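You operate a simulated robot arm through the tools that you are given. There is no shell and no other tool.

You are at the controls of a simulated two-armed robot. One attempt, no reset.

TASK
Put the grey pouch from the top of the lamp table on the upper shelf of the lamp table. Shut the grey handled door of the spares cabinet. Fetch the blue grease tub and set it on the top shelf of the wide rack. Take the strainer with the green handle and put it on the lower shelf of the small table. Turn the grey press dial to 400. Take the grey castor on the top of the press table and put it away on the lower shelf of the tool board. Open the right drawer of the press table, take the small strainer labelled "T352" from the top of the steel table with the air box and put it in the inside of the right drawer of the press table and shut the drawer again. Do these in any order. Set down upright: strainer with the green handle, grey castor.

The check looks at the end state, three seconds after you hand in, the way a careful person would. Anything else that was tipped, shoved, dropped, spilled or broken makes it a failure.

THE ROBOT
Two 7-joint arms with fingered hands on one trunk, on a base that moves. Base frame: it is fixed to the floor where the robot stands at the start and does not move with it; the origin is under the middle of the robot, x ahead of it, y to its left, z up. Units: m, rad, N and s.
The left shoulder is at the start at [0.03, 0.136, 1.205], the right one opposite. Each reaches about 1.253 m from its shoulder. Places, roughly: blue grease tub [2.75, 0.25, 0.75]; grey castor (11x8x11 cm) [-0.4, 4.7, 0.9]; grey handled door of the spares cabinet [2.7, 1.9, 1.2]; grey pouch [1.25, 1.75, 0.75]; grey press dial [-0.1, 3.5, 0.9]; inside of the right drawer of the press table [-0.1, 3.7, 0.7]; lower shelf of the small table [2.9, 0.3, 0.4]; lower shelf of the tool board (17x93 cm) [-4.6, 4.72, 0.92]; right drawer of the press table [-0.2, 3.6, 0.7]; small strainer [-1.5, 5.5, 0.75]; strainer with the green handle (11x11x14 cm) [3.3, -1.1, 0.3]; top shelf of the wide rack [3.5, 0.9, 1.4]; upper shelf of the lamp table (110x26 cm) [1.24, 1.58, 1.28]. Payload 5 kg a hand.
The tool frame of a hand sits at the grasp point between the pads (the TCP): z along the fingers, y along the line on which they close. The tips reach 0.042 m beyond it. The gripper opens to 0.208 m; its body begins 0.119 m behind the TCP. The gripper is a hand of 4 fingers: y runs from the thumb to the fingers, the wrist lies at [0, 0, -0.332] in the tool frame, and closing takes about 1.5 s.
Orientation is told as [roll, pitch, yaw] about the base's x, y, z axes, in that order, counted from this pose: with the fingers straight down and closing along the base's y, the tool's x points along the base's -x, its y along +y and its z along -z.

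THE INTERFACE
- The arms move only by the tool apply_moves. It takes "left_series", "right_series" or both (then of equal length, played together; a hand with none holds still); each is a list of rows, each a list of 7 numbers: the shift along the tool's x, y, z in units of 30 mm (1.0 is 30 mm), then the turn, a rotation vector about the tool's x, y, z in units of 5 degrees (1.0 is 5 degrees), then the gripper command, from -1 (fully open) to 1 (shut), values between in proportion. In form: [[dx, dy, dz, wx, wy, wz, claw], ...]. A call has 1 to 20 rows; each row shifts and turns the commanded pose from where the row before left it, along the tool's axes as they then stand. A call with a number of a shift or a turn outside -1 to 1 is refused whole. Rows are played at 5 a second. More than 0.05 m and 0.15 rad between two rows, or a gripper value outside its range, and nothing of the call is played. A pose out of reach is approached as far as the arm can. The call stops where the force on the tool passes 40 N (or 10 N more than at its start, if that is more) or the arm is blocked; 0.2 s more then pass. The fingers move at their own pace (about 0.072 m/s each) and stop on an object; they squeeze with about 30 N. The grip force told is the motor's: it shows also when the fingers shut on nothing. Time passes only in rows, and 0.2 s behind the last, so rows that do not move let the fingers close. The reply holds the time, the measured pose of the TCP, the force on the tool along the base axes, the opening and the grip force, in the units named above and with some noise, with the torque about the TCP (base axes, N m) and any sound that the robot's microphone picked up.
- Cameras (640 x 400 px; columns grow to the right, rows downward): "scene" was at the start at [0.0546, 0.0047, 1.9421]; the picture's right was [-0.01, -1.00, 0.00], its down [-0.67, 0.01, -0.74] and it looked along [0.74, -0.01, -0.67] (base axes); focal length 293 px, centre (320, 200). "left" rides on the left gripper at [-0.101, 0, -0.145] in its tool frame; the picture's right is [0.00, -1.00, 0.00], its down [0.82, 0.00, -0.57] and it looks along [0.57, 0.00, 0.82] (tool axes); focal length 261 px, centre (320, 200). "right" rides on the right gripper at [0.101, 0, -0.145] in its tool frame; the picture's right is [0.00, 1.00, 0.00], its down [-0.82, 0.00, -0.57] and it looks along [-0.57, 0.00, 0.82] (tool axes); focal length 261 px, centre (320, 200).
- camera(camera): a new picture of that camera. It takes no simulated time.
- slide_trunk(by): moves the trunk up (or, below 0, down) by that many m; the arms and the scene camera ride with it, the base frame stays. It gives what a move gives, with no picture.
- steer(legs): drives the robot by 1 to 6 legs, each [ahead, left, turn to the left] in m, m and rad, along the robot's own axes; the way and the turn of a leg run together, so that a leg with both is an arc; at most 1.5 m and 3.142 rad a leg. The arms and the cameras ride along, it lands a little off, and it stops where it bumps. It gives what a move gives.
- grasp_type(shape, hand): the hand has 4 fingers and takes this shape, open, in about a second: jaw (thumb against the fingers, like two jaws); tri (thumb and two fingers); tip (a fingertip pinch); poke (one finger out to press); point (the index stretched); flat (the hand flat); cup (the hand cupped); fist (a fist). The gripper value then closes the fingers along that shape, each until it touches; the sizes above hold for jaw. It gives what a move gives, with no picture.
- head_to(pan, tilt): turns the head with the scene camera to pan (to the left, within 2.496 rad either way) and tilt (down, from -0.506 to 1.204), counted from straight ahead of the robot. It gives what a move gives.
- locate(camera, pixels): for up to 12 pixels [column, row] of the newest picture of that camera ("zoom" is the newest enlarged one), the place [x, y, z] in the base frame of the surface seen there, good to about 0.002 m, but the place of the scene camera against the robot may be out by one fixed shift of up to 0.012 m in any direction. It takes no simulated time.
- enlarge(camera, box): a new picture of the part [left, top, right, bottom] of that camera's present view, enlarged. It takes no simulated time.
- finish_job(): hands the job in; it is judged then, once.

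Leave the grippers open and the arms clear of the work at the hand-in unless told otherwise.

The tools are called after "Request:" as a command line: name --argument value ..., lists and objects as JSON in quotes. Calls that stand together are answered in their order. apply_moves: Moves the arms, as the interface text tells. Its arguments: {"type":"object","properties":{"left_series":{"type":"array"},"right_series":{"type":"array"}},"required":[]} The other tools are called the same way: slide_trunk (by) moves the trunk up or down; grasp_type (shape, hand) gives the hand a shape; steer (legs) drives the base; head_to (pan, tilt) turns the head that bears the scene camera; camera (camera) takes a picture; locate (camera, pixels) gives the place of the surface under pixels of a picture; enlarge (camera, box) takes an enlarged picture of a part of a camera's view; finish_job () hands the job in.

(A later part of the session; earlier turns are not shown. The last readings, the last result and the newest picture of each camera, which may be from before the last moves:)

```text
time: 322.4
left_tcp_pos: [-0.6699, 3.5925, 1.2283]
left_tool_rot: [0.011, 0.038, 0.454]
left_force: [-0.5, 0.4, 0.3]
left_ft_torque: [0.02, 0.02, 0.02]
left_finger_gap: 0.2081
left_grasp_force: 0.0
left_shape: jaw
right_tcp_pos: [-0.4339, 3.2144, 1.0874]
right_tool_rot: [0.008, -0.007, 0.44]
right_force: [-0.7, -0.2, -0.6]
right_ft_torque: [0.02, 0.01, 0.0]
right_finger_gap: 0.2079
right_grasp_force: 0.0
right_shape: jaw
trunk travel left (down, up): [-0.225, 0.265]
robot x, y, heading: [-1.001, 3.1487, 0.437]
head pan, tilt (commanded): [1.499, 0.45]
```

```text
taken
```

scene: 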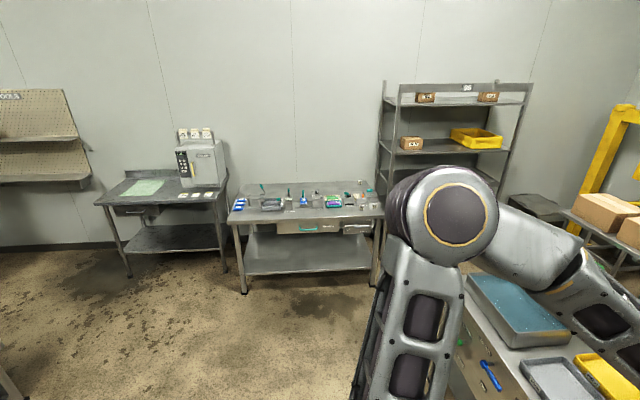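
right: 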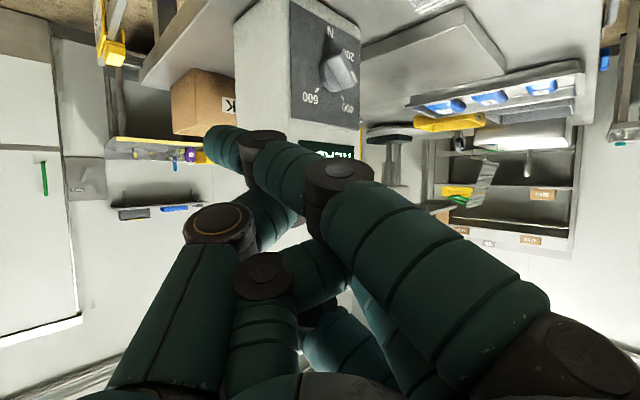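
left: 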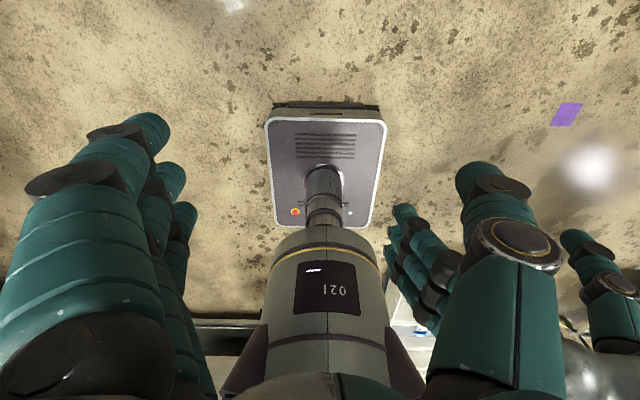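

I enlarge the table with the small items and the tool board.

Request:
enlarge --camera "scene" --box '[220, 160, 400, 290]'

Request:
enlarge --camera "scene" --box '[0, 80, 240, 230]'

Request:
locate --camera "scene" --pixels '[[235, 220], [380, 212], [245, 290], [300, 200], [330, 200], [265, 200], [365, 195], [40, 180], [85, 180], [40, 140], [140, 190], [200, 160]]'

```text
3.08 times, centred on (310, 225) of scene
```

zoom: 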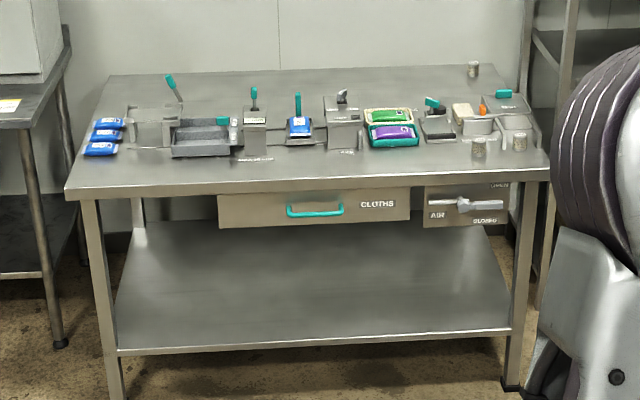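

```text
2.67 times, centred on (120, 155) of scene
```

zoom: 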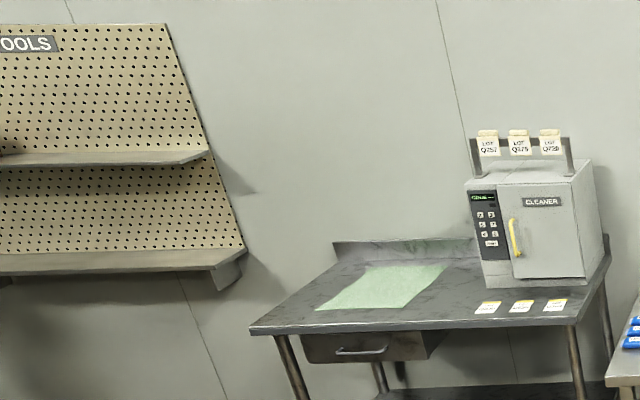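

```text
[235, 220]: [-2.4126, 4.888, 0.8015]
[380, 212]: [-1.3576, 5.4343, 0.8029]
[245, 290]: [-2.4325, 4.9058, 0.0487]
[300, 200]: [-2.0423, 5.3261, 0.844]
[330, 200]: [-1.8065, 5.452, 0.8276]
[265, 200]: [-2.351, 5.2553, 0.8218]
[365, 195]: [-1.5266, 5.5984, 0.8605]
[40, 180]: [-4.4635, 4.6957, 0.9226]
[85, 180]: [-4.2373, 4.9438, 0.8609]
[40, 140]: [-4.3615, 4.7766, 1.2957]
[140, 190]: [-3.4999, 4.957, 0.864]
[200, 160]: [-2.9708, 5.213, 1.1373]
```

The "AIR" valve identifies the steel table; small strainers stand at its right end. The tool board's lower shelf is at z≈0.92. Now the castor: I back 0.15 m and sidestep left 1.0 m to see the press table's left end.

Request:
steer --legs '[[-0.15, 0, 0], [0, 1.0, 0]]'

Request:
head_to --pan 0.0 --tilt 0.6

Request:
camera --camera "scene"

Request:
enlarge --camera "scene" --box '[180, 120, 460, 300]'

```text
time: 328.5
left_tcp_pos: [-1.2139, 4.4291, 1.2284]
left_tool_rot: [0.012, 0.04, 0.444]
left_force: [-0.4, 0.3, -0.3]
left_ft_torque: [0.01, -0.01, 0.0]
left_finger_gap: 0.2079
left_grasp_force: 0.1
left_shape: jaw
right_tcp_pos: [-0.9822, 4.0474, 1.0861]
right_tool_rot: [0.006, -0.007, 0.425]
right_force: [0.3, 0.0, 0.4]
right_ft_torque: [-0.04, 0.0, -0.02]
right_finger_gap: 0.2078
right_grasp_force: 0.1
right_shape: jaw
trunk travel left (down, up): [-0.225, 0.265]
robot x, y, heading: [-1.5487, 3.9928, 0.427]
head pan, tilt (commanded): [1.499, 0.45]
```

```text
time: 330.1
left_tcp_pos: [-1.2137, 4.4291, 1.2279]
left_tool_rot: [0.011, 0.041, 0.444]
left_force: [-0.2, -0.1, 0.1]
left_ft_torque: [0.03, -0.03, 0.01]
left_finger_gap: 0.2078
left_grasp_force: 0.0
left_shape: jaw
right_tcp_pos: [-0.9826, 4.0486, 1.087]
right_tool_rot: [0.007, -0.008, 0.427]
right_force: [0.5, 0.2, 1.0]
right_ft_torque: [0.0, 0.0, 0.0]
right_finger_gap: 0.2079
right_grasp_force: 0.1
right_shape: jaw
trunk travel left (down, up): [-0.225, 0.265]
robot x, y, heading: [-1.5474, 3.9909, 0.427]
head pan, tilt (commanded): [0.0, 0.6]
```

```text
taken
```

scene: 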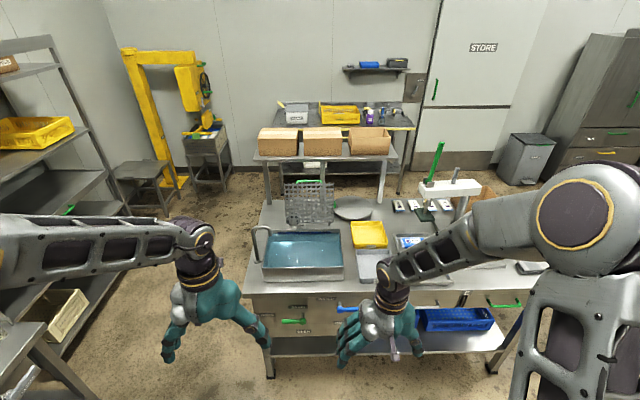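

```text
2.22 times, centred on (320, 210) of scene
```

zoom: 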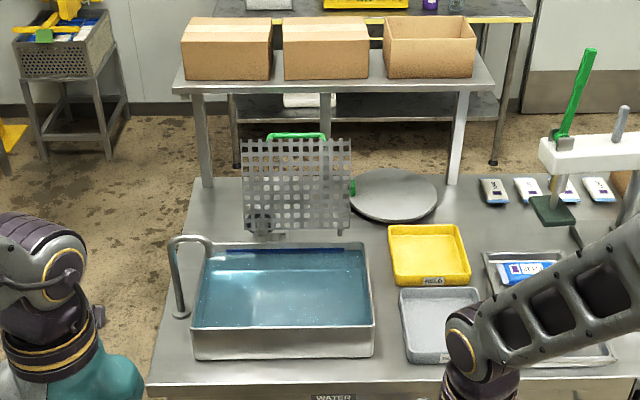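

Something round is behind the standing grill at zoom (262,222). I enlarge there.

Request:
enlarge --camera "scene" --box '[270, 165, 350, 235]'

Request:
locate --camera "zoom" --pixels '[[150, 310], [250, 200], [400, 330], [130, 130], [480, 140], [250, 330], [180, 330], [560, 280], [320, 60]]'

Request:
locate --camera "scene" --pixels '[[265, 200], [382, 180], [260, 155], [390, 155], [270, 225], [260, 290], [350, 275], [300, 245], [420, 205], [255, 370]]'

```text
5.71 times, centred on (310, 200) of scene
```

zoom: 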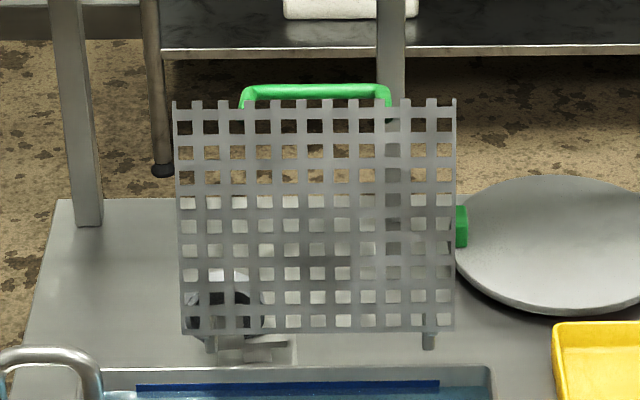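

```text
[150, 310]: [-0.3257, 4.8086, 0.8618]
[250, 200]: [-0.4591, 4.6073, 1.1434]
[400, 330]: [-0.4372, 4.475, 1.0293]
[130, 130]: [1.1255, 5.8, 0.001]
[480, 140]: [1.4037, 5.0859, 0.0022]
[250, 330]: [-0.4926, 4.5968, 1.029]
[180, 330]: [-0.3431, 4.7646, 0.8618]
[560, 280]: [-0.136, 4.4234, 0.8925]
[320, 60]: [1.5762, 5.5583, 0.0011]
```

```text
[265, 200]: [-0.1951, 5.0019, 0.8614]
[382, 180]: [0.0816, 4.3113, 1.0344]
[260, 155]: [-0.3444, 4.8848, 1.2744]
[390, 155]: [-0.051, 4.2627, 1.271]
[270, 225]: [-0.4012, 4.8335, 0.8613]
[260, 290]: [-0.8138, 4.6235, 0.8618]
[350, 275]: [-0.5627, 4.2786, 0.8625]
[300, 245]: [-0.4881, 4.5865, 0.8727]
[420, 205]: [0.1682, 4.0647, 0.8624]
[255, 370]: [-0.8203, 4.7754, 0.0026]
```

The castor is behind the standing grill (u≈1.525, z 1.02–1.28) and in front of the carton shelf (u≥1.78). I raise the right hand 20 cm and drive closer so its camera can look over the grill.

Request:
apply_moves --right_series '[[0, 0, -1, 0, 0, 0, -1], [0, 0, -1, 0, 0, 0, -1], [0, 0, -1, 0, 0, 0, -1], [0, 0, -1, 0, 0, 0, -1], [0, 0, -1, 0, 0, 0, -1], [0, 0, -1, 0, 0, 0, -1], [0, 0, -1, 0, 0, 0, -1]]'

Request:
steer --legs '[[0, 0.3, 0.015], [0.45, 0, 0]]'

Request:
camera --camera "right"

Request:
head_to --pan -0.1 --tilt 0.8

Request:
camera --camera "scene"

```text
time: 331.7
left_tcp_pos: [-1.2156, 4.4296, 1.2281]
left_tool_rot: [0.01, 0.038, 0.444]
left_force: [-0.8, 1.5, 0.2]
left_ft_torque: [0.02, 0.0, 0.03]
left_finger_gap: 0.2081
left_grasp_force: 0.2
left_shape: jaw
right_tcp_pos: [-0.9842, 4.044, 1.2983]
right_tool_rot: [0.006, -0.007, 0.425]
right_force: [-0.3, -0.7, -0.2]
right_ft_torque: [0.02, -0.02, 0.02]
right_finger_gap: 0.2078
right_grasp_force: 0.1
right_shape: jaw
trunk travel left (down, up): [-0.225, 0.265]
robot x, y, heading: [-1.5475, 3.9876, 0.431]
head pan, tilt (commanded): [0.0, 0.6]
```

```text
time: 336.0
left_tcp_pos: [-0.9502, 4.9066, 1.2282]
left_tool_rot: [0.011, 0.04, 0.478]
left_force: [0.8, -0.1, 0.3]
left_ft_torque: [0.0, 0.09, -0.01]
left_finger_gap: 0.2077
left_grasp_force: 0.0
left_shape: jaw
right_tcp_pos: [-0.7071, 4.5283, 1.2975]
right_tool_rot: [0.007, -0.007, 0.462]
right_force: [0.7, 0.9, 0.2]
right_ft_torque: [-0.02, 0.02, -0.04]
right_finger_gap: 0.2078
right_grasp_force: 0.1
right_shape: jaw
trunk travel left (down, up): [-0.225, 0.265]
robot x, y, heading: [-1.2666, 4.454, 0.462]
head pan, tilt (commanded): [0.0, 0.6]
```

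```text
taken
```

right: 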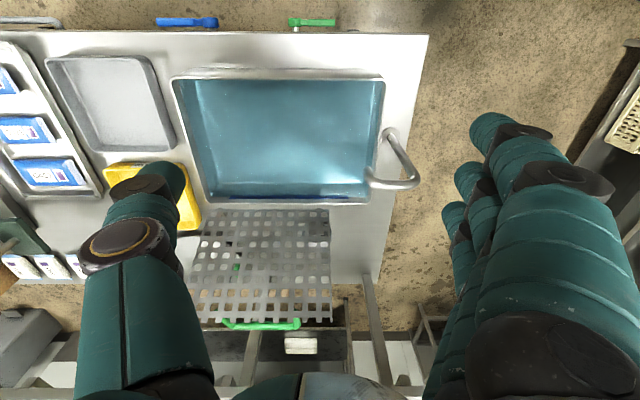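

```text
time: 336.8
left_tcp_pos: [-0.9515, 4.9057, 1.228]
left_tool_rot: [0.012, 0.038, 0.479]
left_force: [-0.1, 0.1, 0.2]
left_ft_torque: [0.02, -0.01, 0.03]
left_finger_gap: 0.2079
left_grasp_force: 0.1
left_shape: jaw
right_tcp_pos: [-0.7072, 4.5285, 1.2973]
right_tool_rot: [0.007, -0.006, 0.46]
right_force: [-0.1, -0.1, 0.2]
right_ft_torque: [0.01, -0.03, -0.01]
right_finger_gap: 0.2078
right_grasp_force: 0.0
right_shape: jaw
trunk travel left (down, up): [-0.225, 0.265]
robot x, y, heading: [-1.2673, 4.4528, 0.466]
head pan, tilt (commanded): [-0.099, 0.799]
```

```text
taken
```

scene: 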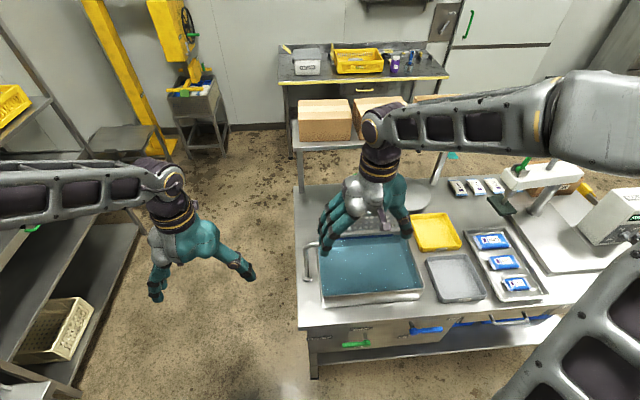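

I'll approach the castor from the table's left end, which is open. I sidestep left, turn to face −l, back up and slide over to stand at the end.

Request:
steer --legs '[[0, 0.5, 0], [0, 0, -1.594], [-0.2, 0, 0], [0, 0.8, 0]]'

Request:
head_to --pan 0.0 --tilt 0.75

Request:
camera --camera "scene"

Request:
enlarge --camera "scene" --box '[200, 100, 440, 300]'

```text
time: 344.4
left_tcp_pos: [-1.0782, 4.6506, 1.2316]
left_tool_rot: [0.009, 0.035, -1.129]
left_force: [0.0, 1.9, 0.3]
left_ft_torque: [-0.34, -0.01, 0.01]
left_finger_gap: 0.208
left_grasp_force: 0.0
left_shape: jaw
right_tcp_pos: [-1.4627, 4.42, 1.2992]
right_tool_rot: [0.007, -0.011, -1.147]
right_force: [0.2, 2.2, 1.0]
right_ft_torque: [-0.32, 0.03, -0.01]
right_finger_gap: 0.2081
right_grasp_force: 0.0
right_shape: jaw
trunk travel left (down, up): [-0.225, 0.265]
robot x, y, heading: [-1.5159, 4.9785, -1.151]
head pan, tilt (commanded): [-0.099, 0.799]
stopped in leg 3: the robot was blocked; the commanded pose is now the measured one
```

```text
time: 345.1
left_tcp_pos: [-1.075, 4.6441, 1.2288]
left_tool_rot: [0.009, 0.039, -1.129]
left_force: [1.0, -0.9, -0.5]
left_ft_torque: [0.13, 0.12, -0.03]
left_finger_gap: 0.2083
left_grasp_force: 0.0
left_shape: jaw
right_tcp_pos: [-1.4606, 4.4146, 1.2969]
right_tool_rot: [0.005, -0.005, -1.147]
right_force: [1.8, -1.1, -0.7]
right_ft_torque: [0.1, 0.14, -0.02]
right_finger_gap: 0.208
right_grasp_force: 0.2
right_shape: jaw
trunk travel left (down, up): [-0.225, 0.265]
robot x, y, heading: [-1.5198, 4.9787, -1.138]
head pan, tilt (commanded): [0.0, 0.75]
```

```text
taken
```

scene: 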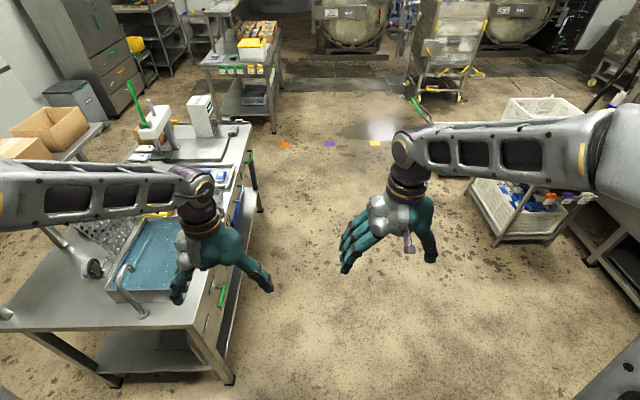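

```text
2.00 times, centred on (320, 200) of scene
```

zoom: 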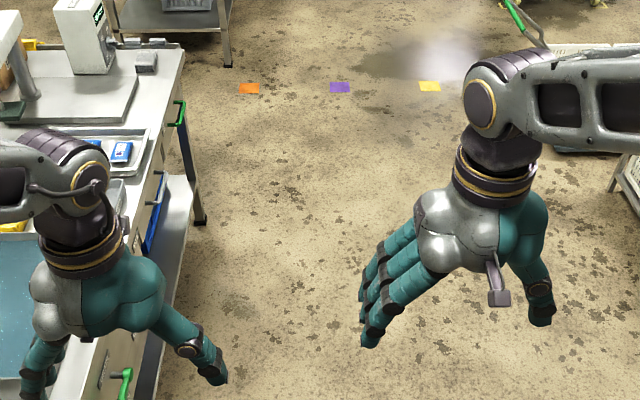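

Backing was stopped by the steel table's leg behind. The castor is now visible at (95,268). I pull the left hand back 9 cm, move slightly forward, then slide left 0.62 m.

Request:
apply_moves --left_series '[[0.9, -0.3, 0, 0, 0, 0, -1], [0.9, -0.3, 0, 0, 0, 0, -1], [0.9, -0.3, 0, 0, 0, 0, -1], [0.5, -0.3, 0, 0, 0, 0, -1]]'

Request:
steer --legs '[[0.04, 0, 0.01], [0, 0.62, 0]]'

Request:
head_to --pan 0.3 --tilt 0.9

Request:
camera --camera "scene"

Request:
head_to --pan -1.6 --tilt 0.7

Request:
camera --camera "scene"

```text
time: 346.1
left_tcp_pos: [-1.1505, 4.7161, 1.234]
left_tool_rot: [0.01, 0.039, -1.131]
left_force: [0.0, -0.5, 0.4]
left_ft_torque: [0.0, -0.02, -0.03]
left_finger_gap: 0.2082
left_grasp_force: 0.2
left_shape: jaw
right_tcp_pos: [-1.4638, 4.4146, 1.2981]
right_tool_rot: [0.007, -0.006, -1.147]
right_force: [-0.7, -0.6, 0.1]
right_ft_torque: [0.03, 0.01, 0.03]
right_finger_gap: 0.2078
right_grasp_force: 0.0
right_shape: jaw
trunk travel left (down, up): [-0.225, 0.265]
robot x, y, heading: [-1.5136, 4.9766, -1.149]
head pan, tilt (commanded): [0.0, 0.75]
```

```text
time: 350.1
left_tcp_pos: [-0.5614, 4.9508, 1.2341]
left_tool_rot: [0.011, 0.037, -1.114]
left_force: [1.2, 0.3, -0.3]
left_ft_torque: [0.02, 0.07, 0.01]
left_finger_gap: 0.2082
left_grasp_force: 0.1
left_shape: jaw
right_tcp_pos: [-0.8703, 4.6454, 1.2994]
right_tool_rot: [0.005, -0.007, -1.13]
right_force: [0.3, 0.7, -0.2]
right_ft_torque: [0.0, 0.06, 0.02]
right_finger_gap: 0.2077
right_grasp_force: 0.1
right_shape: jaw
trunk travel left (down, up): [-0.225, 0.265]
robot x, y, heading: [-0.9336, 5.2077, -1.131]
head pan, tilt (commanded): [0.0, 0.75]
```

```text
time: 350.9
left_tcp_pos: [-0.563, 4.9506, 1.2337]
left_tool_rot: [0.009, 0.038, -1.114]
left_force: [1.0, 0.3, 0.5]
left_ft_torque: [0.02, -0.03, -0.01]
left_finger_gap: 0.2082
left_grasp_force: 0.0
left_shape: jaw
right_tcp_pos: [-0.8712, 4.6432, 1.2971]
right_tool_rot: [0.008, -0.007, -1.133]
right_force: [0.3, -1.1, -0.3]
right_ft_torque: [0.02, -0.04, -0.02]
right_finger_gap: 0.2078
right_grasp_force: 0.1
right_shape: jaw
trunk travel left (down, up): [-0.225, 0.265]
robot x, y, heading: [-0.9351, 5.2049, -1.133]
head pan, tilt (commanded): [0.3, 0.901]
```

```text
taken
```

scene: 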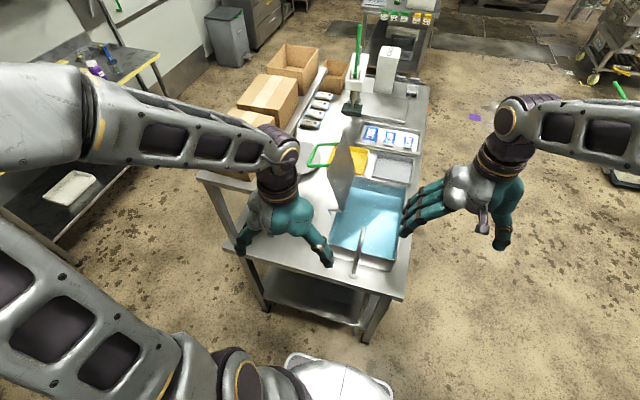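

```text
time: 352.8
left_tcp_pos: [-0.5628, 4.9505, 1.2331]
left_tool_rot: [0.01, 0.038, -1.115]
left_force: [0.2, -0.5, 0.1]
left_ft_torque: [0.02, 0.04, 0.01]
left_finger_gap: 0.2079
left_grasp_force: 0.0
left_shape: jaw
right_tcp_pos: [-0.871, 4.6452, 1.2983]
right_tool_rot: [0.007, -0.006, -1.131]
right_force: [-0.3, 0.7, 0.5]
right_ft_torque: [0.01, -0.03, -0.01]
right_finger_gap: 0.2078
right_grasp_force: 0.1
right_shape: jaw
trunk travel left (down, up): [-0.225, 0.265]
robot x, y, heading: [-0.9344, 5.2071, -1.129]
head pan, tilt (commanded): [-1.6, 0.7]
```

```text
taken
```

scene: 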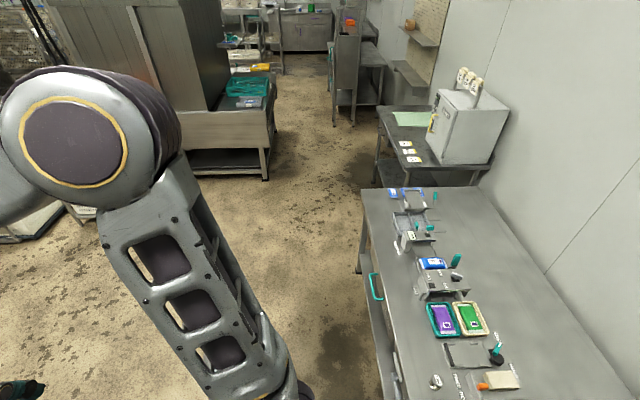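

The steel table's items look in place. I raise the left hand 24 cm to uncover the castor in the scene view.

Request:
apply_moves --left_series '[[0, 0, -1, 0, 0, 0, -1], [0, 0, -1, 0, 0, 0, -1], [0, 0, -1, 0, 0, 0, -1], [0, 0, -1, 0, 0, 0, -1], [0, 0, -1, 0, 0, 0, -1], [0, 0, -1, 0, 0, 0, -1], [0, 0, -1, 0, 0, 0, -1], [0, 0, -1, 0, 0, 0, -1]]'

Request:
head_to --pan 0.3 --tilt 0.75

Request:
camera --camera "scene"

Request:
enlarge --camera "scene" --box '[200, 150, 440, 340]'

```text
time: 354.6
left_tcp_pos: [-0.5583, 4.941, 1.4738]
left_tool_rot: [0.011, 0.04, -1.113]
left_force: [0.2, 0.7, 0.3]
left_ft_torque: [-0.02, -0.02, 0.02]
left_finger_gap: 0.2083
left_grasp_force: 0.2
left_shape: jaw
right_tcp_pos: [-0.8721, 4.6454, 1.299]
right_tool_rot: [0.007, -0.006, -1.131]
right_force: [-0.6, 0.0, 0.6]
right_ft_torque: [0.0, -0.01, 0.0]
right_finger_gap: 0.2079
right_grasp_force: 0.1
right_shape: jaw
trunk travel left (down, up): [-0.225, 0.265]
robot x, y, heading: [-0.9358, 5.2064, -1.127]
head pan, tilt (commanded): [-1.6, 0.7]
```

```text
time: 356.4
left_tcp_pos: [-0.5588, 4.9411, 1.4726]
left_tool_rot: [0.009, 0.039, -1.113]
left_force: [0.2, -0.4, 0.1]
left_ft_torque: [0.01, 0.02, -0.02]
left_finger_gap: 0.2079
left_grasp_force: 0.1
left_shape: jaw
right_tcp_pos: [-0.8708, 4.6443, 1.2981]
right_tool_rot: [0.006, -0.007, -1.13]
right_force: [1.4, -0.2, 0.2]
right_ft_torque: [-0.02, 0.04, 0.02]
right_finger_gap: 0.2081
right_grasp_force: 0.1
right_shape: jaw
trunk travel left (down, up): [-0.225, 0.265]
robot x, y, heading: [-0.9353, 5.205, -1.128]
head pan, tilt (commanded): [0.3, 0.75]
```

```text
taken
```

scene: 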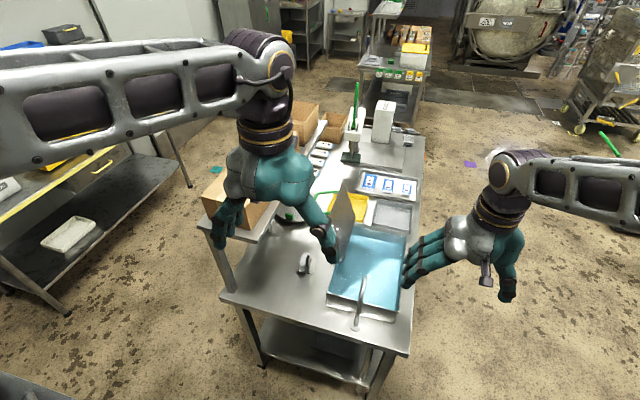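

```text
2.11 times, centred on (320, 245) of scene
```

zoom: 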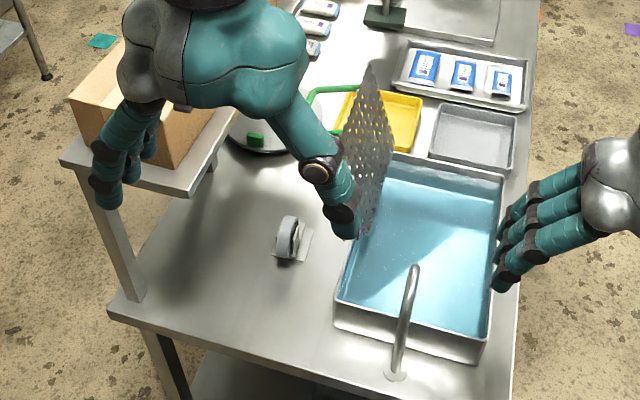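

The castor is at scene (306,262): base plate on the table, wheel on top. I locate it.

Request:
enlarge --camera "scene" --box '[270, 225, 350, 300]'

Request:
locate --camera "zoom" --pixels '[[250, 160], [250, 110], [280, 200], [240, 240], [310, 190], [270, 250], [300, 240], [220, 210], [260, 150], [300, 130]]'

```text
5.33 times, centred on (310, 262) of scene
```

zoom: 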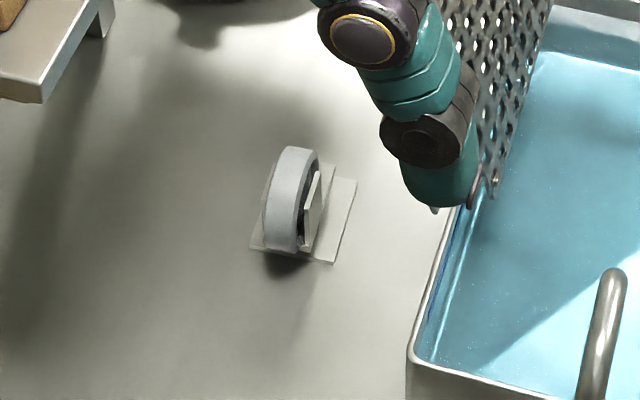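

```text
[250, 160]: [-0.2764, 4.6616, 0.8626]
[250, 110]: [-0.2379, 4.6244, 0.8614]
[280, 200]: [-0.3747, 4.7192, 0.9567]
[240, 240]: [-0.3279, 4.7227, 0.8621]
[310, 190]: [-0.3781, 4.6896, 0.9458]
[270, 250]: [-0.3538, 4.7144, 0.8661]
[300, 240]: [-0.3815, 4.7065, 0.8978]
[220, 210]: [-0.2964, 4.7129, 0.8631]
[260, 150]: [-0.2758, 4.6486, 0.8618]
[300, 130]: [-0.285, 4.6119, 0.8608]
```

Request:
locate --camera "zoom" --pixels '[[254, 248], [331, 261], [353, 182], [342, 220], [300, 255], [288, 155], [283, 240], [310, 215], [318, 180], [270, 190], [300, 160], [325, 250]]'

```text
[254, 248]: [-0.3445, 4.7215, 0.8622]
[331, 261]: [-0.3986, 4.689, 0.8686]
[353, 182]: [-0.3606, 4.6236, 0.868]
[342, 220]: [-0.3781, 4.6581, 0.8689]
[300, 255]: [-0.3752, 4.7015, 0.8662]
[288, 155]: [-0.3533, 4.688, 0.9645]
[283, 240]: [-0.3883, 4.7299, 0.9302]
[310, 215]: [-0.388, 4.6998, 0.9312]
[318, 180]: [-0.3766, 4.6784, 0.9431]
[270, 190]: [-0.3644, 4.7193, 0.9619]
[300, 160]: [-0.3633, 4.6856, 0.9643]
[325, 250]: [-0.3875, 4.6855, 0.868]
```

Castor centre ≈ u 1.685, l 4.385 (wheel ~3 cm thick across u, top z≈0.965). I shift the robot a bit for arm room, then bring the left hand down and tilt it 45° toward the castor, camera on top.

Request:
steer --legs '[[0, 0.08, 0], [-0.12, 0, 0]]'

Request:
apply_moves --left_series '[[-0.256, -0.02, 0.956, 0, 0, 0, -0.2], [-0.256, -0.02, 0.956, 0, 0, 0, -0.2], [-0.256, -0.02, 0.956, 0, 0, 0, -0.2], [-0.256, -0.02, 0.956, 0, 0, 0, -0.2], [-0.256, -0.02, 0.956, 0, 0, 0, -0.2], [-0.256, -0.02, 0.956, 0, 0, 0, -0.2], [-0.256, -0.02, 0.956, 0, 0, 0, -0.2], [-0.256, -0.02, 0.956, 0, 0, 0, -0.2], [-0.256, -0.02, 0.956, 0, 0, 0, -0.2], [-0.256, -0.02, 0.956, 0, 0, 0, -0.2], [-0.256, -0.02, 0.956, 0, 0, 0, -0.2], [-0.256, -0.02, 0.956, 0, 0, 0, -0.2], [-0.256, -0.02, 0.956, 0, 0, 0, -0.2]]'

Request:
camera --camera "scene"

```text
time: 358.3
left_tcp_pos: [-0.5382, 5.0823, 1.4737]
left_tool_rot: [0.013, 0.037, -1.115]
left_force: [-1.0, 0.4, -0.3]
left_ft_torque: [-0.01, -0.1, -0.01]
left_finger_gap: 0.2078
left_grasp_force: 0.1
left_shape: jaw
right_tcp_pos: [-0.8503, 4.7853, 1.2978]
right_tool_rot: [0.008, -0.007, -1.134]
right_force: [-1.4, -0.5, 0.5]
right_ft_torque: [0.0, -0.08, 0.02]
right_finger_gap: 0.2077
right_grasp_force: 0.1
right_shape: jaw
trunk travel left (down, up): [-0.225, 0.265]
robot x, y, heading: [-0.9144, 5.3459, -1.135]
head pan, tilt (commanded): [0.3, 0.75]
```

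```text
time: 361.1
left_tcp_pos: [-0.5014, 5.0029, 1.0964]
left_tool_rot: [0.009, 0.039, -1.116]
left_force: [0.0, -0.5, 0.0]
left_ft_torque: [0.07, 0.07, -0.02]
left_finger_gap: 0.1254
left_grasp_force: 0.1
left_shape: jaw
right_tcp_pos: [-0.8493, 4.7847, 1.2977]
right_tool_rot: [0.005, -0.004, -1.131]
right_force: [-0.2, 0.6, -0.8]
right_ft_torque: [0.07, 0.06, -0.01]
right_finger_gap: 0.208
right_grasp_force: 0.1
right_shape: jaw
trunk travel left (down, up): [-0.225, 0.265]
robot x, y, heading: [-0.9112, 5.3454, -1.136]
head pan, tilt (commanded): [0.3, 0.75]
```

```text
taken
```

scene: 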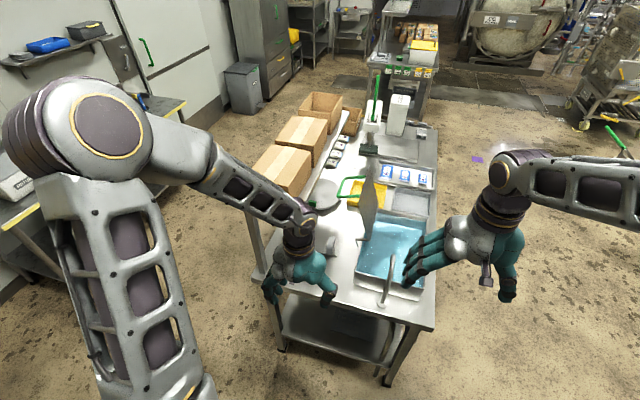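

Clear. Now tilt and go forward.

Request:
apply_moves --left_series '[[-0.815, -0.03, 0.074, 0, -1, 0, -0.2], [-0.805, -0.03, 0.145, 0, -1, 0, -0.2], [-0.79, -0.03, 0.214, 0, -1, 0, -0.2], [-0.768, -0.03, 0.282, 0, -1, 0, -0.2], [-0.74, -0.03, 0.348, 0, -1, 0, -0.2], [-0.707, -0.03, 0.411, 0, -1, 0, -0.2], [-0.669, -0.03, 0.472, 0, -1, 0, -0.2], [-0.625, -0.03, 0.528, 0, -1, 0, -0.2], [-0.577, -0.03, 0.581, 0, -1, 0, -0.2]]'

Request:
camera --camera "left"

Request:
camera --camera "scene"

```text
time: 363.1
left_tcp_pos: [-0.4128, 4.804, 1.0689]
left_tool_rot: [0.013, -0.748, -1.124]
left_force: [0.0, -0.3, 0.5]
left_ft_torque: [0.05, 0.04, -0.04]
left_finger_gap: 0.1253
left_grasp_force: 0.0
left_shape: jaw
right_tcp_pos: [-0.8494, 4.7857, 1.2982]
right_tool_rot: [0.004, -0.007, -1.132]
right_force: [1.1, -0.3, 0.1]
right_ft_torque: [0.08, 0.07, -0.01]
right_finger_gap: 0.2076
right_grasp_force: 0.0
right_shape: jaw
trunk travel left (down, up): [-0.225, 0.265]
robot x, y, heading: [-0.9115, 5.3488, -1.129]
head pan, tilt (commanded): [0.3, 0.75]
```

```text
taken
```

left: 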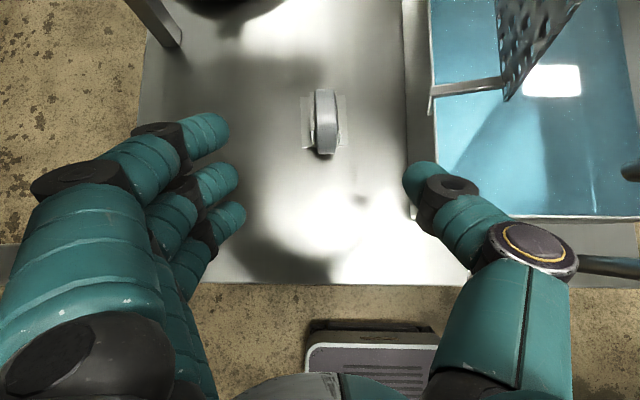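

```text
taken
```

scene: 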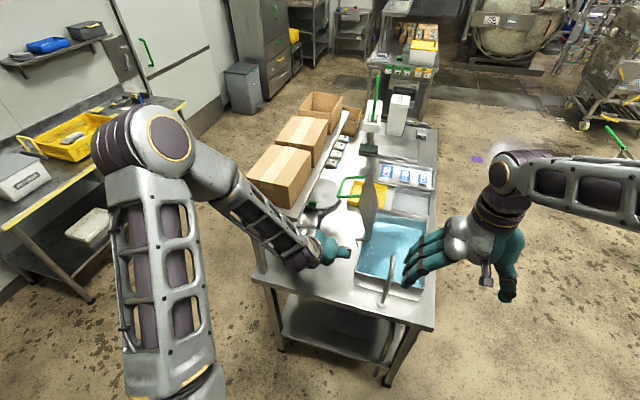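

The castor is well centred in the left camera at (325,122). I locate it precisely.

Request:
enlarge --camera "left" --box '[270, 70, 380, 180]'

Request:
locate --camera "left" --pixels '[[325, 92], [325, 122], [325, 150], [306, 140], [345, 100], [345, 140], [316, 120], [335, 120], [420, 180], [230, 180]]'

```text
3.64 times, centred on (325, 125) of left
```

zoom: 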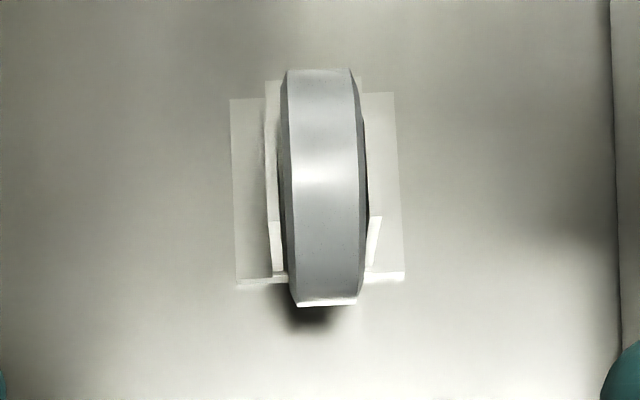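

```text
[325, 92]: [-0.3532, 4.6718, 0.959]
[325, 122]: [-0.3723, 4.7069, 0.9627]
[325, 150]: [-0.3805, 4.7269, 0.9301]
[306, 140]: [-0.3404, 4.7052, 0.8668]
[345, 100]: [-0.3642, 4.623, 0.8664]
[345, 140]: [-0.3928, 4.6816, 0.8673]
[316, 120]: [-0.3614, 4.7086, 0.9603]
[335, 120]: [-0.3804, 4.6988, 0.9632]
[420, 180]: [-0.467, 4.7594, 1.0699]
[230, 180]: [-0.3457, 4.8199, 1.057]
```

Wheel centre ≈ u 1.681, l 4.395. I advance along the finger axis in two stages.

Request:
apply_moves --left_series '[[-0.028, -0.03, 0.966, 0, 0, 0, -0.2], [-0.028, -0.03, 0.966, 0, 0, 0, -0.2], [-0.028, -0.03, 0.966, 0, 0, 0, -0.2], [-0.028, -0.03, 0.966, 0, 0, 0, -0.2], [0, 0, 0, 0, 0, 0, -0.2]]'

Request:
camera --camera "left"

```text
time: 364.3
left_tcp_pos: [-0.3812, 4.7298, 0.9879]
left_tool_rot: [0.015, -0.747, -1.127]
left_force: [0.2, -0.6, 0.4]
left_ft_torque: [-0.01, -0.05, 0.02]
left_finger_gap: 0.1255
left_grasp_force: 0.0
left_shape: jaw
right_tcp_pos: [-0.8508, 4.7869, 1.298]
right_tool_rot: [0.007, -0.011, -1.133]
right_force: [0.5, 0.4, -0.1]
right_ft_torque: [-0.08, -0.02, 0.01]
right_finger_gap: 0.2079
right_grasp_force: 0.0
right_shape: jaw
trunk travel left (down, up): [-0.225, 0.265]
robot x, y, heading: [-0.9101, 5.3471, -1.13]
head pan, tilt (commanded): [0.3, 0.75]
```

```text
taken
```

left: 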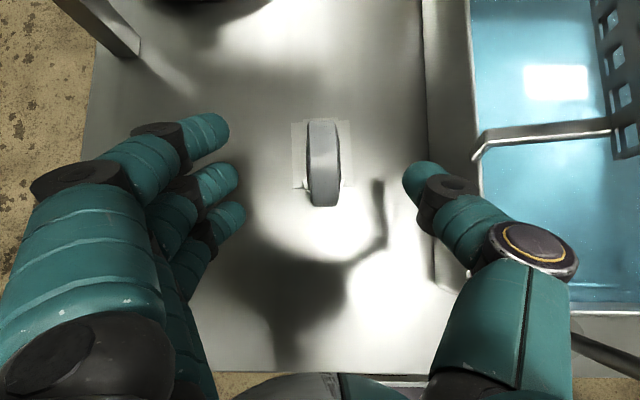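

Request:
apply_moves --left_series '[[0, -0.03, 0.95, 0, 0, 0, -0.2], [0, -0.03, 0.95, 0, 0, 0, -0.2], [0, 0, 0, 0, 0, 0, -0.2]]'

Request:
camera --camera "left"

```text
time: 365.1
left_tcp_pos: [-0.3636, 4.6933, 0.9434]
left_tool_rot: [0.015, -0.746, -1.125]
left_force: [0.2, -0.3, 0.5]
left_ft_torque: [-0.03, -0.03, 0.0]
left_finger_gap: 0.1255
left_grasp_force: 0.0
left_shape: jaw
right_tcp_pos: [-0.8495, 4.7866, 1.2984]
right_tool_rot: [0.007, -0.007, -1.133]
right_force: [-0.8, 0.7, -0.9]
right_ft_torque: [-0.05, -0.01, 0.04]
right_finger_gap: 0.2081
right_grasp_force: 0.1
right_shape: jaw
trunk travel left (down, up): [-0.225, 0.265]
robot x, y, heading: [-0.9103, 5.348, -1.129]
head pan, tilt (commanded): [0.3, 0.75]
```

```text
taken
```

left: 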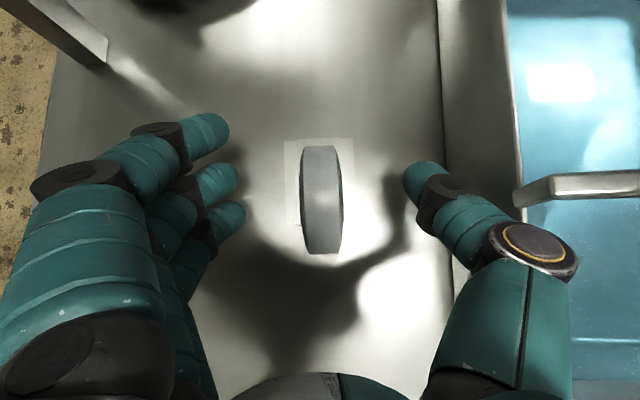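

Centred on the wheel. I close the hand.

Request:
apply_moves --left_series '[[0, 0, 0, 0, 0, 0, 0.2], [0, 0, 0, 0, 0, 0, 0.4], [0, 0, 0, 0, 0, 0, 0.6], [0, 0, 0, 0, 0, 0, 0.8], [0, 0, 0, 0, 0, 0, 1], [0, 0, 0, 0, 0, 0, 1], [0, 0, 0, 0, 0, 0, 1]]'

Request:
camera --camera "left"

```text
time: 366.7
left_tcp_pos: [-0.3653, 4.6937, 0.9439]
left_tool_rot: [0.013, -0.745, -1.126]
left_force: [1.3, -0.1, 0.3]
left_ft_torque: [0.05, -0.08, -0.03]
left_finger_gap: 0.0266
left_grasp_force: 30.1
left_shape: jaw
right_tcp_pos: [-0.8505, 4.7864, 1.2992]
right_tool_rot: [0.006, -0.006, -1.132]
right_force: [0.3, 1.2, 0.3]
right_ft_torque: [-0.01, 0.03, 0.0]
right_finger_gap: 0.208
right_grasp_force: 0.1
right_shape: jaw
trunk travel left (down, up): [-0.225, 0.265]
robot x, y, heading: [-0.9117, 5.3462, -1.131]
head pan, tilt (commanded): [0.3, 0.75]
```

```text
taken
```

left: 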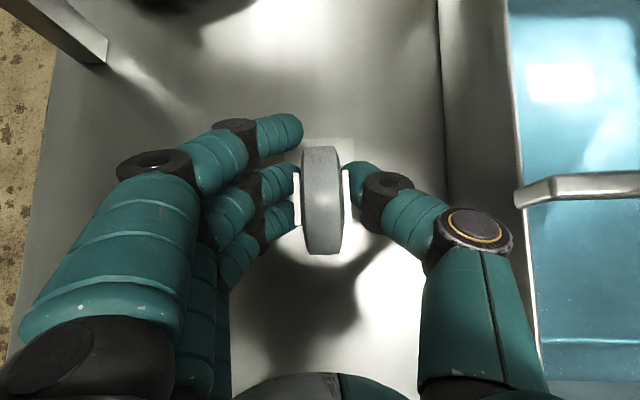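

Firm grip. I lift 6 cm and check.

Request:
apply_moves --left_series '[[-0.25, 0, -0.27, 0, 0, 0, 1], [-0.45, 0, -0.49, 0, 0, 0, 1], [-0.68, 0, -0.73, 0, 0, 0, 1], [0, 0, 0, 0, 0, 0, 1]]'

Request:
camera --camera "left"

```text
time: 367.7
left_tcp_pos: [-0.3643, 4.6924, 1.004]
left_tool_rot: [0.014, -0.746, -1.126]
left_force: [0.2, 0.2, -4.2]
left_ft_torque: [0.05, 0.04, -0.03]
left_finger_gap: 0.0267
left_grasp_force: 30.2
left_shape: jaw
right_tcp_pos: [-0.8491, 4.7853, 1.2976]
right_tool_rot: [0.004, -0.007, -1.132]
right_force: [0.3, -0.8, 0.1]
right_ft_torque: [0.03, 0.05, 0.01]
right_finger_gap: 0.2079
right_grasp_force: 0.0
right_shape: jaw
trunk travel left (down, up): [-0.225, 0.265]
robot x, y, heading: [-0.9152, 5.3508, -1.13]
head pan, tilt (commanded): [0.3, 0.75]
```

```text
taken
```

left: 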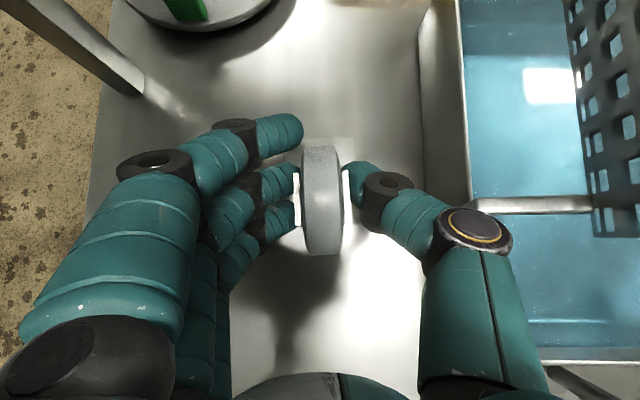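

Held firmly. I withdraw backward, then raise arm and trunk so the castor can pass above faucet and grill.

Request:
apply_moves --left_series '[[0.6, 0, -0.57, 0, 0, 0, 1], [0.6, 0, -0.57, 0, 0, 0, 1], [0.6, 0, -0.57, 0, 0, 0, 1], [0.6, 0, -0.57, 0, 0, 0, 1]]'

Request:
steer --legs '[[-0.14, 0, 0]]'

Request:
slide_trunk --by 0.26

Request:
apply_moves --left_series '[[-0.6, 0, -0.65, 0, 0, 0, 1], [-0.6, 0, -0.65, 0, 0, 0, 1], [-0.6, 0, -0.65, 0, 0, 0, 1], [-0.6, 0, -0.65, 0, 0, 0, 1], [-0.6, 0, -0.65, 0, 0, 0, 1], [-0.6, 0, -0.65, 0, 0, 0, 1], [-0.6, 0, -0.65, 0, 0, 0, 1]]'

Request:
camera --camera "left"

Request:
camera --camera "scene"

```text
time: 368.7
left_tcp_pos: [-0.4083, 4.7842, 1.0086]
left_tool_rot: [0.013, -0.749, -1.125]
left_force: [-0.1, 0.4, -2.7]
left_ft_torque: [0.06, 0.0, 0.01]
left_finger_gap: 0.0267
left_grasp_force: 30.4
left_shape: jaw
right_tcp_pos: [-0.8501, 4.7867, 1.2981]
right_tool_rot: [0.007, -0.007, -1.133]
right_force: [-0.5, 0.1, 0.2]
right_ft_torque: [-0.03, -0.01, 0.0]
right_finger_gap: 0.208
right_grasp_force: 0.1
right_shape: jaw
trunk travel left (down, up): [-0.225, 0.265]
robot x, y, heading: [-0.9102, 5.3484, -1.137]
head pan, tilt (commanded): [0.3, 0.75]
```

```text
time: 370.1
left_tcp_pos: [-0.4698, 4.9119, 1.0084]
left_tool_rot: [0.014, -0.748, -1.127]
left_force: [-0.4, 0.8, -4.0]
left_ft_torque: [0.04, 0.02, -0.03]
left_finger_gap: 0.0268
left_grasp_force: 29.7
left_shape: jaw
right_tcp_pos: [-0.9102, 4.9149, 1.2996]
right_tool_rot: [0.008, -0.009, -1.135]
right_force: [-0.2, 1.0, 0.8]
right_ft_torque: [-0.16, -0.07, 0.0]
right_finger_gap: 0.2081
right_grasp_force: 0.1
right_shape: jaw
trunk travel left (down, up): [-0.225, 0.265]
robot x, y, heading: [-0.9682, 5.4766, -1.13]
head pan, tilt (commanded): [0.3, 0.75]
```

```text
time: 372.7
left_tcp_pos: [-0.4699, 4.9115, 1.2666]
left_tool_rot: [0.014, -0.748, -1.128]
left_force: [0.0, -0.6, -4.5]
left_ft_torque: [0.02, 0.03, -0.02]
left_finger_gap: 0.027
left_grasp_force: 30.0
left_shape: jaw
right_tcp_pos: [-0.9108, 4.9137, 1.5595]
right_tool_rot: [0.006, -0.007, -1.134]
right_force: [-0.7, 0.1, 0.4]
right_ft_torque: [-0.01, 0.01, -0.02]
right_finger_gap: 0.2077
right_grasp_force: 0.0
right_shape: jaw
trunk travel left (down, up): [-0.485, 0.005]
robot x, y, heading: [-0.9703, 5.477, -1.133]
head pan, tilt (commanded): [0.3, 0.75]
```

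```text
time: 374.3
left_tcp_pos: [-0.4738, 4.9116, 1.4545]
left_tool_rot: [0.014, -0.747, -1.128]
left_force: [-0.5, 1.4, -3.7]
left_ft_torque: [0.0, -0.04, 0.05]
left_finger_gap: 0.0267
left_grasp_force: 30.4
left_shape: jaw
right_tcp_pos: [-0.9112, 4.9164, 1.559]
right_tool_rot: [0.007, -0.009, -1.134]
right_force: [-1.0, 0.7, -0.1]
right_ft_torque: [-0.05, -0.09, 0.01]
right_finger_gap: 0.208
right_grasp_force: 0.1
right_shape: jaw
trunk travel left (down, up): [-0.485, 0.005]
robot x, y, heading: [-0.9719, 5.4762, -1.132]
head pan, tilt (commanded): [0.3, 0.75]
```

```text
taken
```

left: 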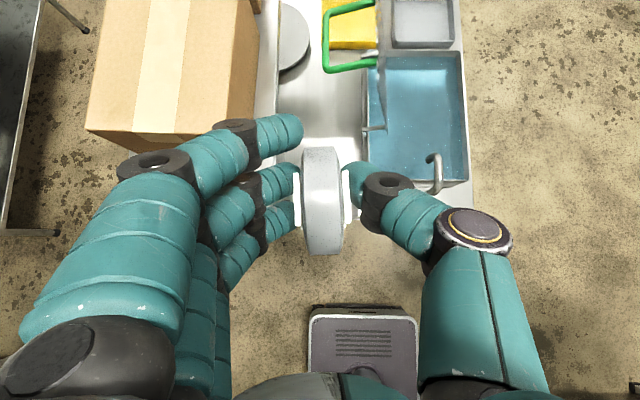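

```text
taken
```

scene: 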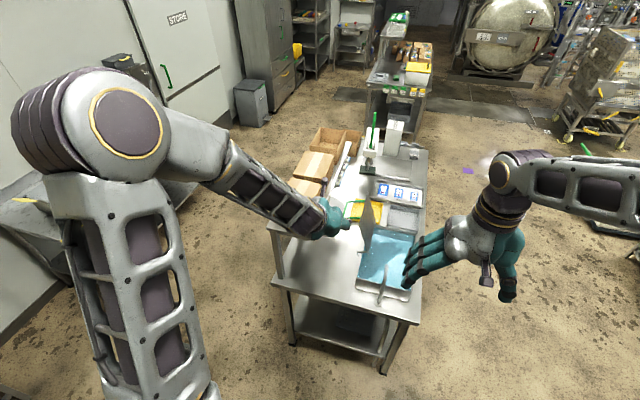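

I shift right 7 cm (away from the cartons), go forward 0.25 m, then sidestep right past the steel table's corner.

Request:
steer --legs '[[0, -0.07, 0], [0.25, 0, 0], [0, -1.1, 0]]'

Request:
camera --camera "scene"

Request:
camera --camera "left"

```text
time: 382.0
left_tcp_pos: [-1.4428, 4.1855, 1.4537]
left_tool_rot: [0.012, -0.746, -1.142]
left_force: [0.1, 0.5, -5.0]
left_ft_torque: [0.02, 0.03, -0.04]
left_finger_gap: 0.0269
left_grasp_force: 29.9
left_shape: jaw
right_tcp_pos: [-1.8828, 4.1964, 1.5577]
right_tool_rot: [0.008, -0.006, -1.149]
right_force: [0.4, -0.1, -0.3]
right_ft_torque: [-0.01, 0.02, -0.02]
right_finger_gap: 0.2078
right_grasp_force: 0.0
right_shape: jaw
trunk travel left (down, up): [-0.485, 0.005]
robot x, y, heading: [-1.9316, 4.7608, -1.147]
head pan, tilt (commanded): [0.3, 0.75]
```

```text
taken
```

scene: 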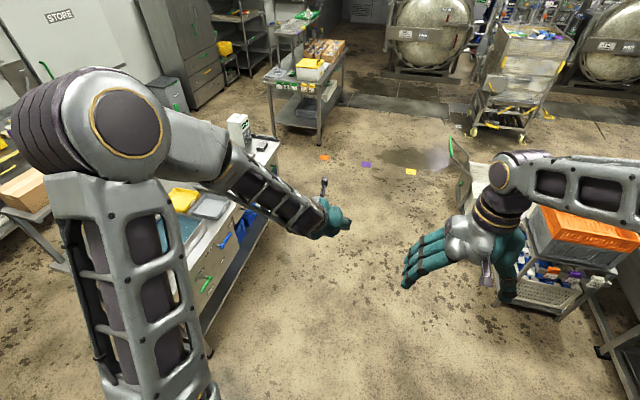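

```text
taken
```

left: 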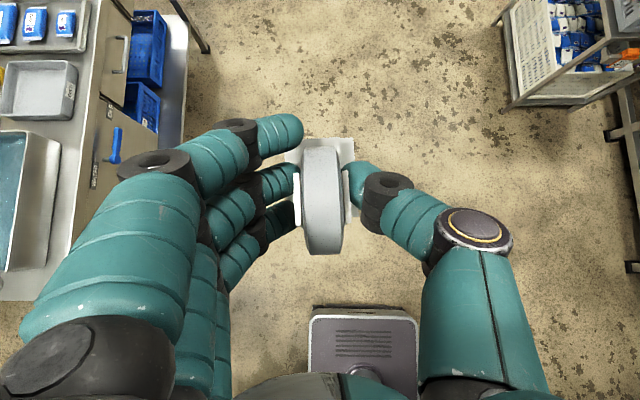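

Now I look toward the tool board (robot's right side) to plan the way.

Request:
head_to --pan -1.9 --tilt 0.5

Request:
camera --camera "scene"

Request:
locate --camera "scene" --pixels '[[380, 60], [420, 100], [300, 150], [250, 200], [200, 150], [350, 200], [430, 180], [320, 120], [270, 110], [400, 45], [150, 200], [360, 120]]'

```text
time: 384.1
left_tcp_pos: [-1.4428, 4.1858, 1.4537]
left_tool_rot: [0.014, -0.748, -1.142]
left_force: [1.2, 1.4, -3.6]
left_ft_torque: [0.05, 0.03, -0.01]
left_finger_gap: 0.0267
left_grasp_force: 29.9
left_shape: jaw
right_tcp_pos: [-1.8821, 4.1952, 1.5577]
right_tool_rot: [0.007, -0.008, -1.151]
right_force: [0.1, 0.7, 0.1]
right_ft_torque: [-0.02, 0.0, 0.01]
right_finger_gap: 0.208
right_grasp_force: 0.0
right_shape: jaw
trunk travel left (down, up): [-0.485, 0.005]
robot x, y, heading: [-1.9338, 4.7605, -1.147]
head pan, tilt (commanded): [-1.901, 0.499]
```

```text
taken
```

scene: 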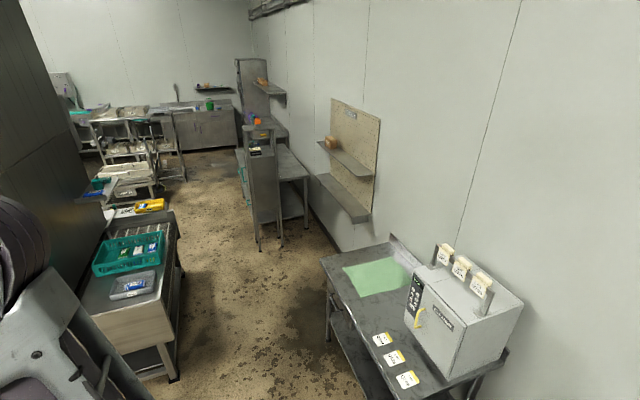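

```text
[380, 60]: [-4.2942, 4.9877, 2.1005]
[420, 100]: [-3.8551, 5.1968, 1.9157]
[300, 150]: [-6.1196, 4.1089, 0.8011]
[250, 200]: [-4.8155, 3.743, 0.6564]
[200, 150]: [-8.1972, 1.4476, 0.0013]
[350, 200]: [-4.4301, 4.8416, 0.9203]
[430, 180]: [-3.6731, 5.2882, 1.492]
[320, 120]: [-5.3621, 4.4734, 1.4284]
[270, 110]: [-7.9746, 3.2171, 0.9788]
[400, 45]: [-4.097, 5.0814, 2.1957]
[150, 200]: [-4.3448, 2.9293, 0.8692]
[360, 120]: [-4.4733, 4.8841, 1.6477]
```

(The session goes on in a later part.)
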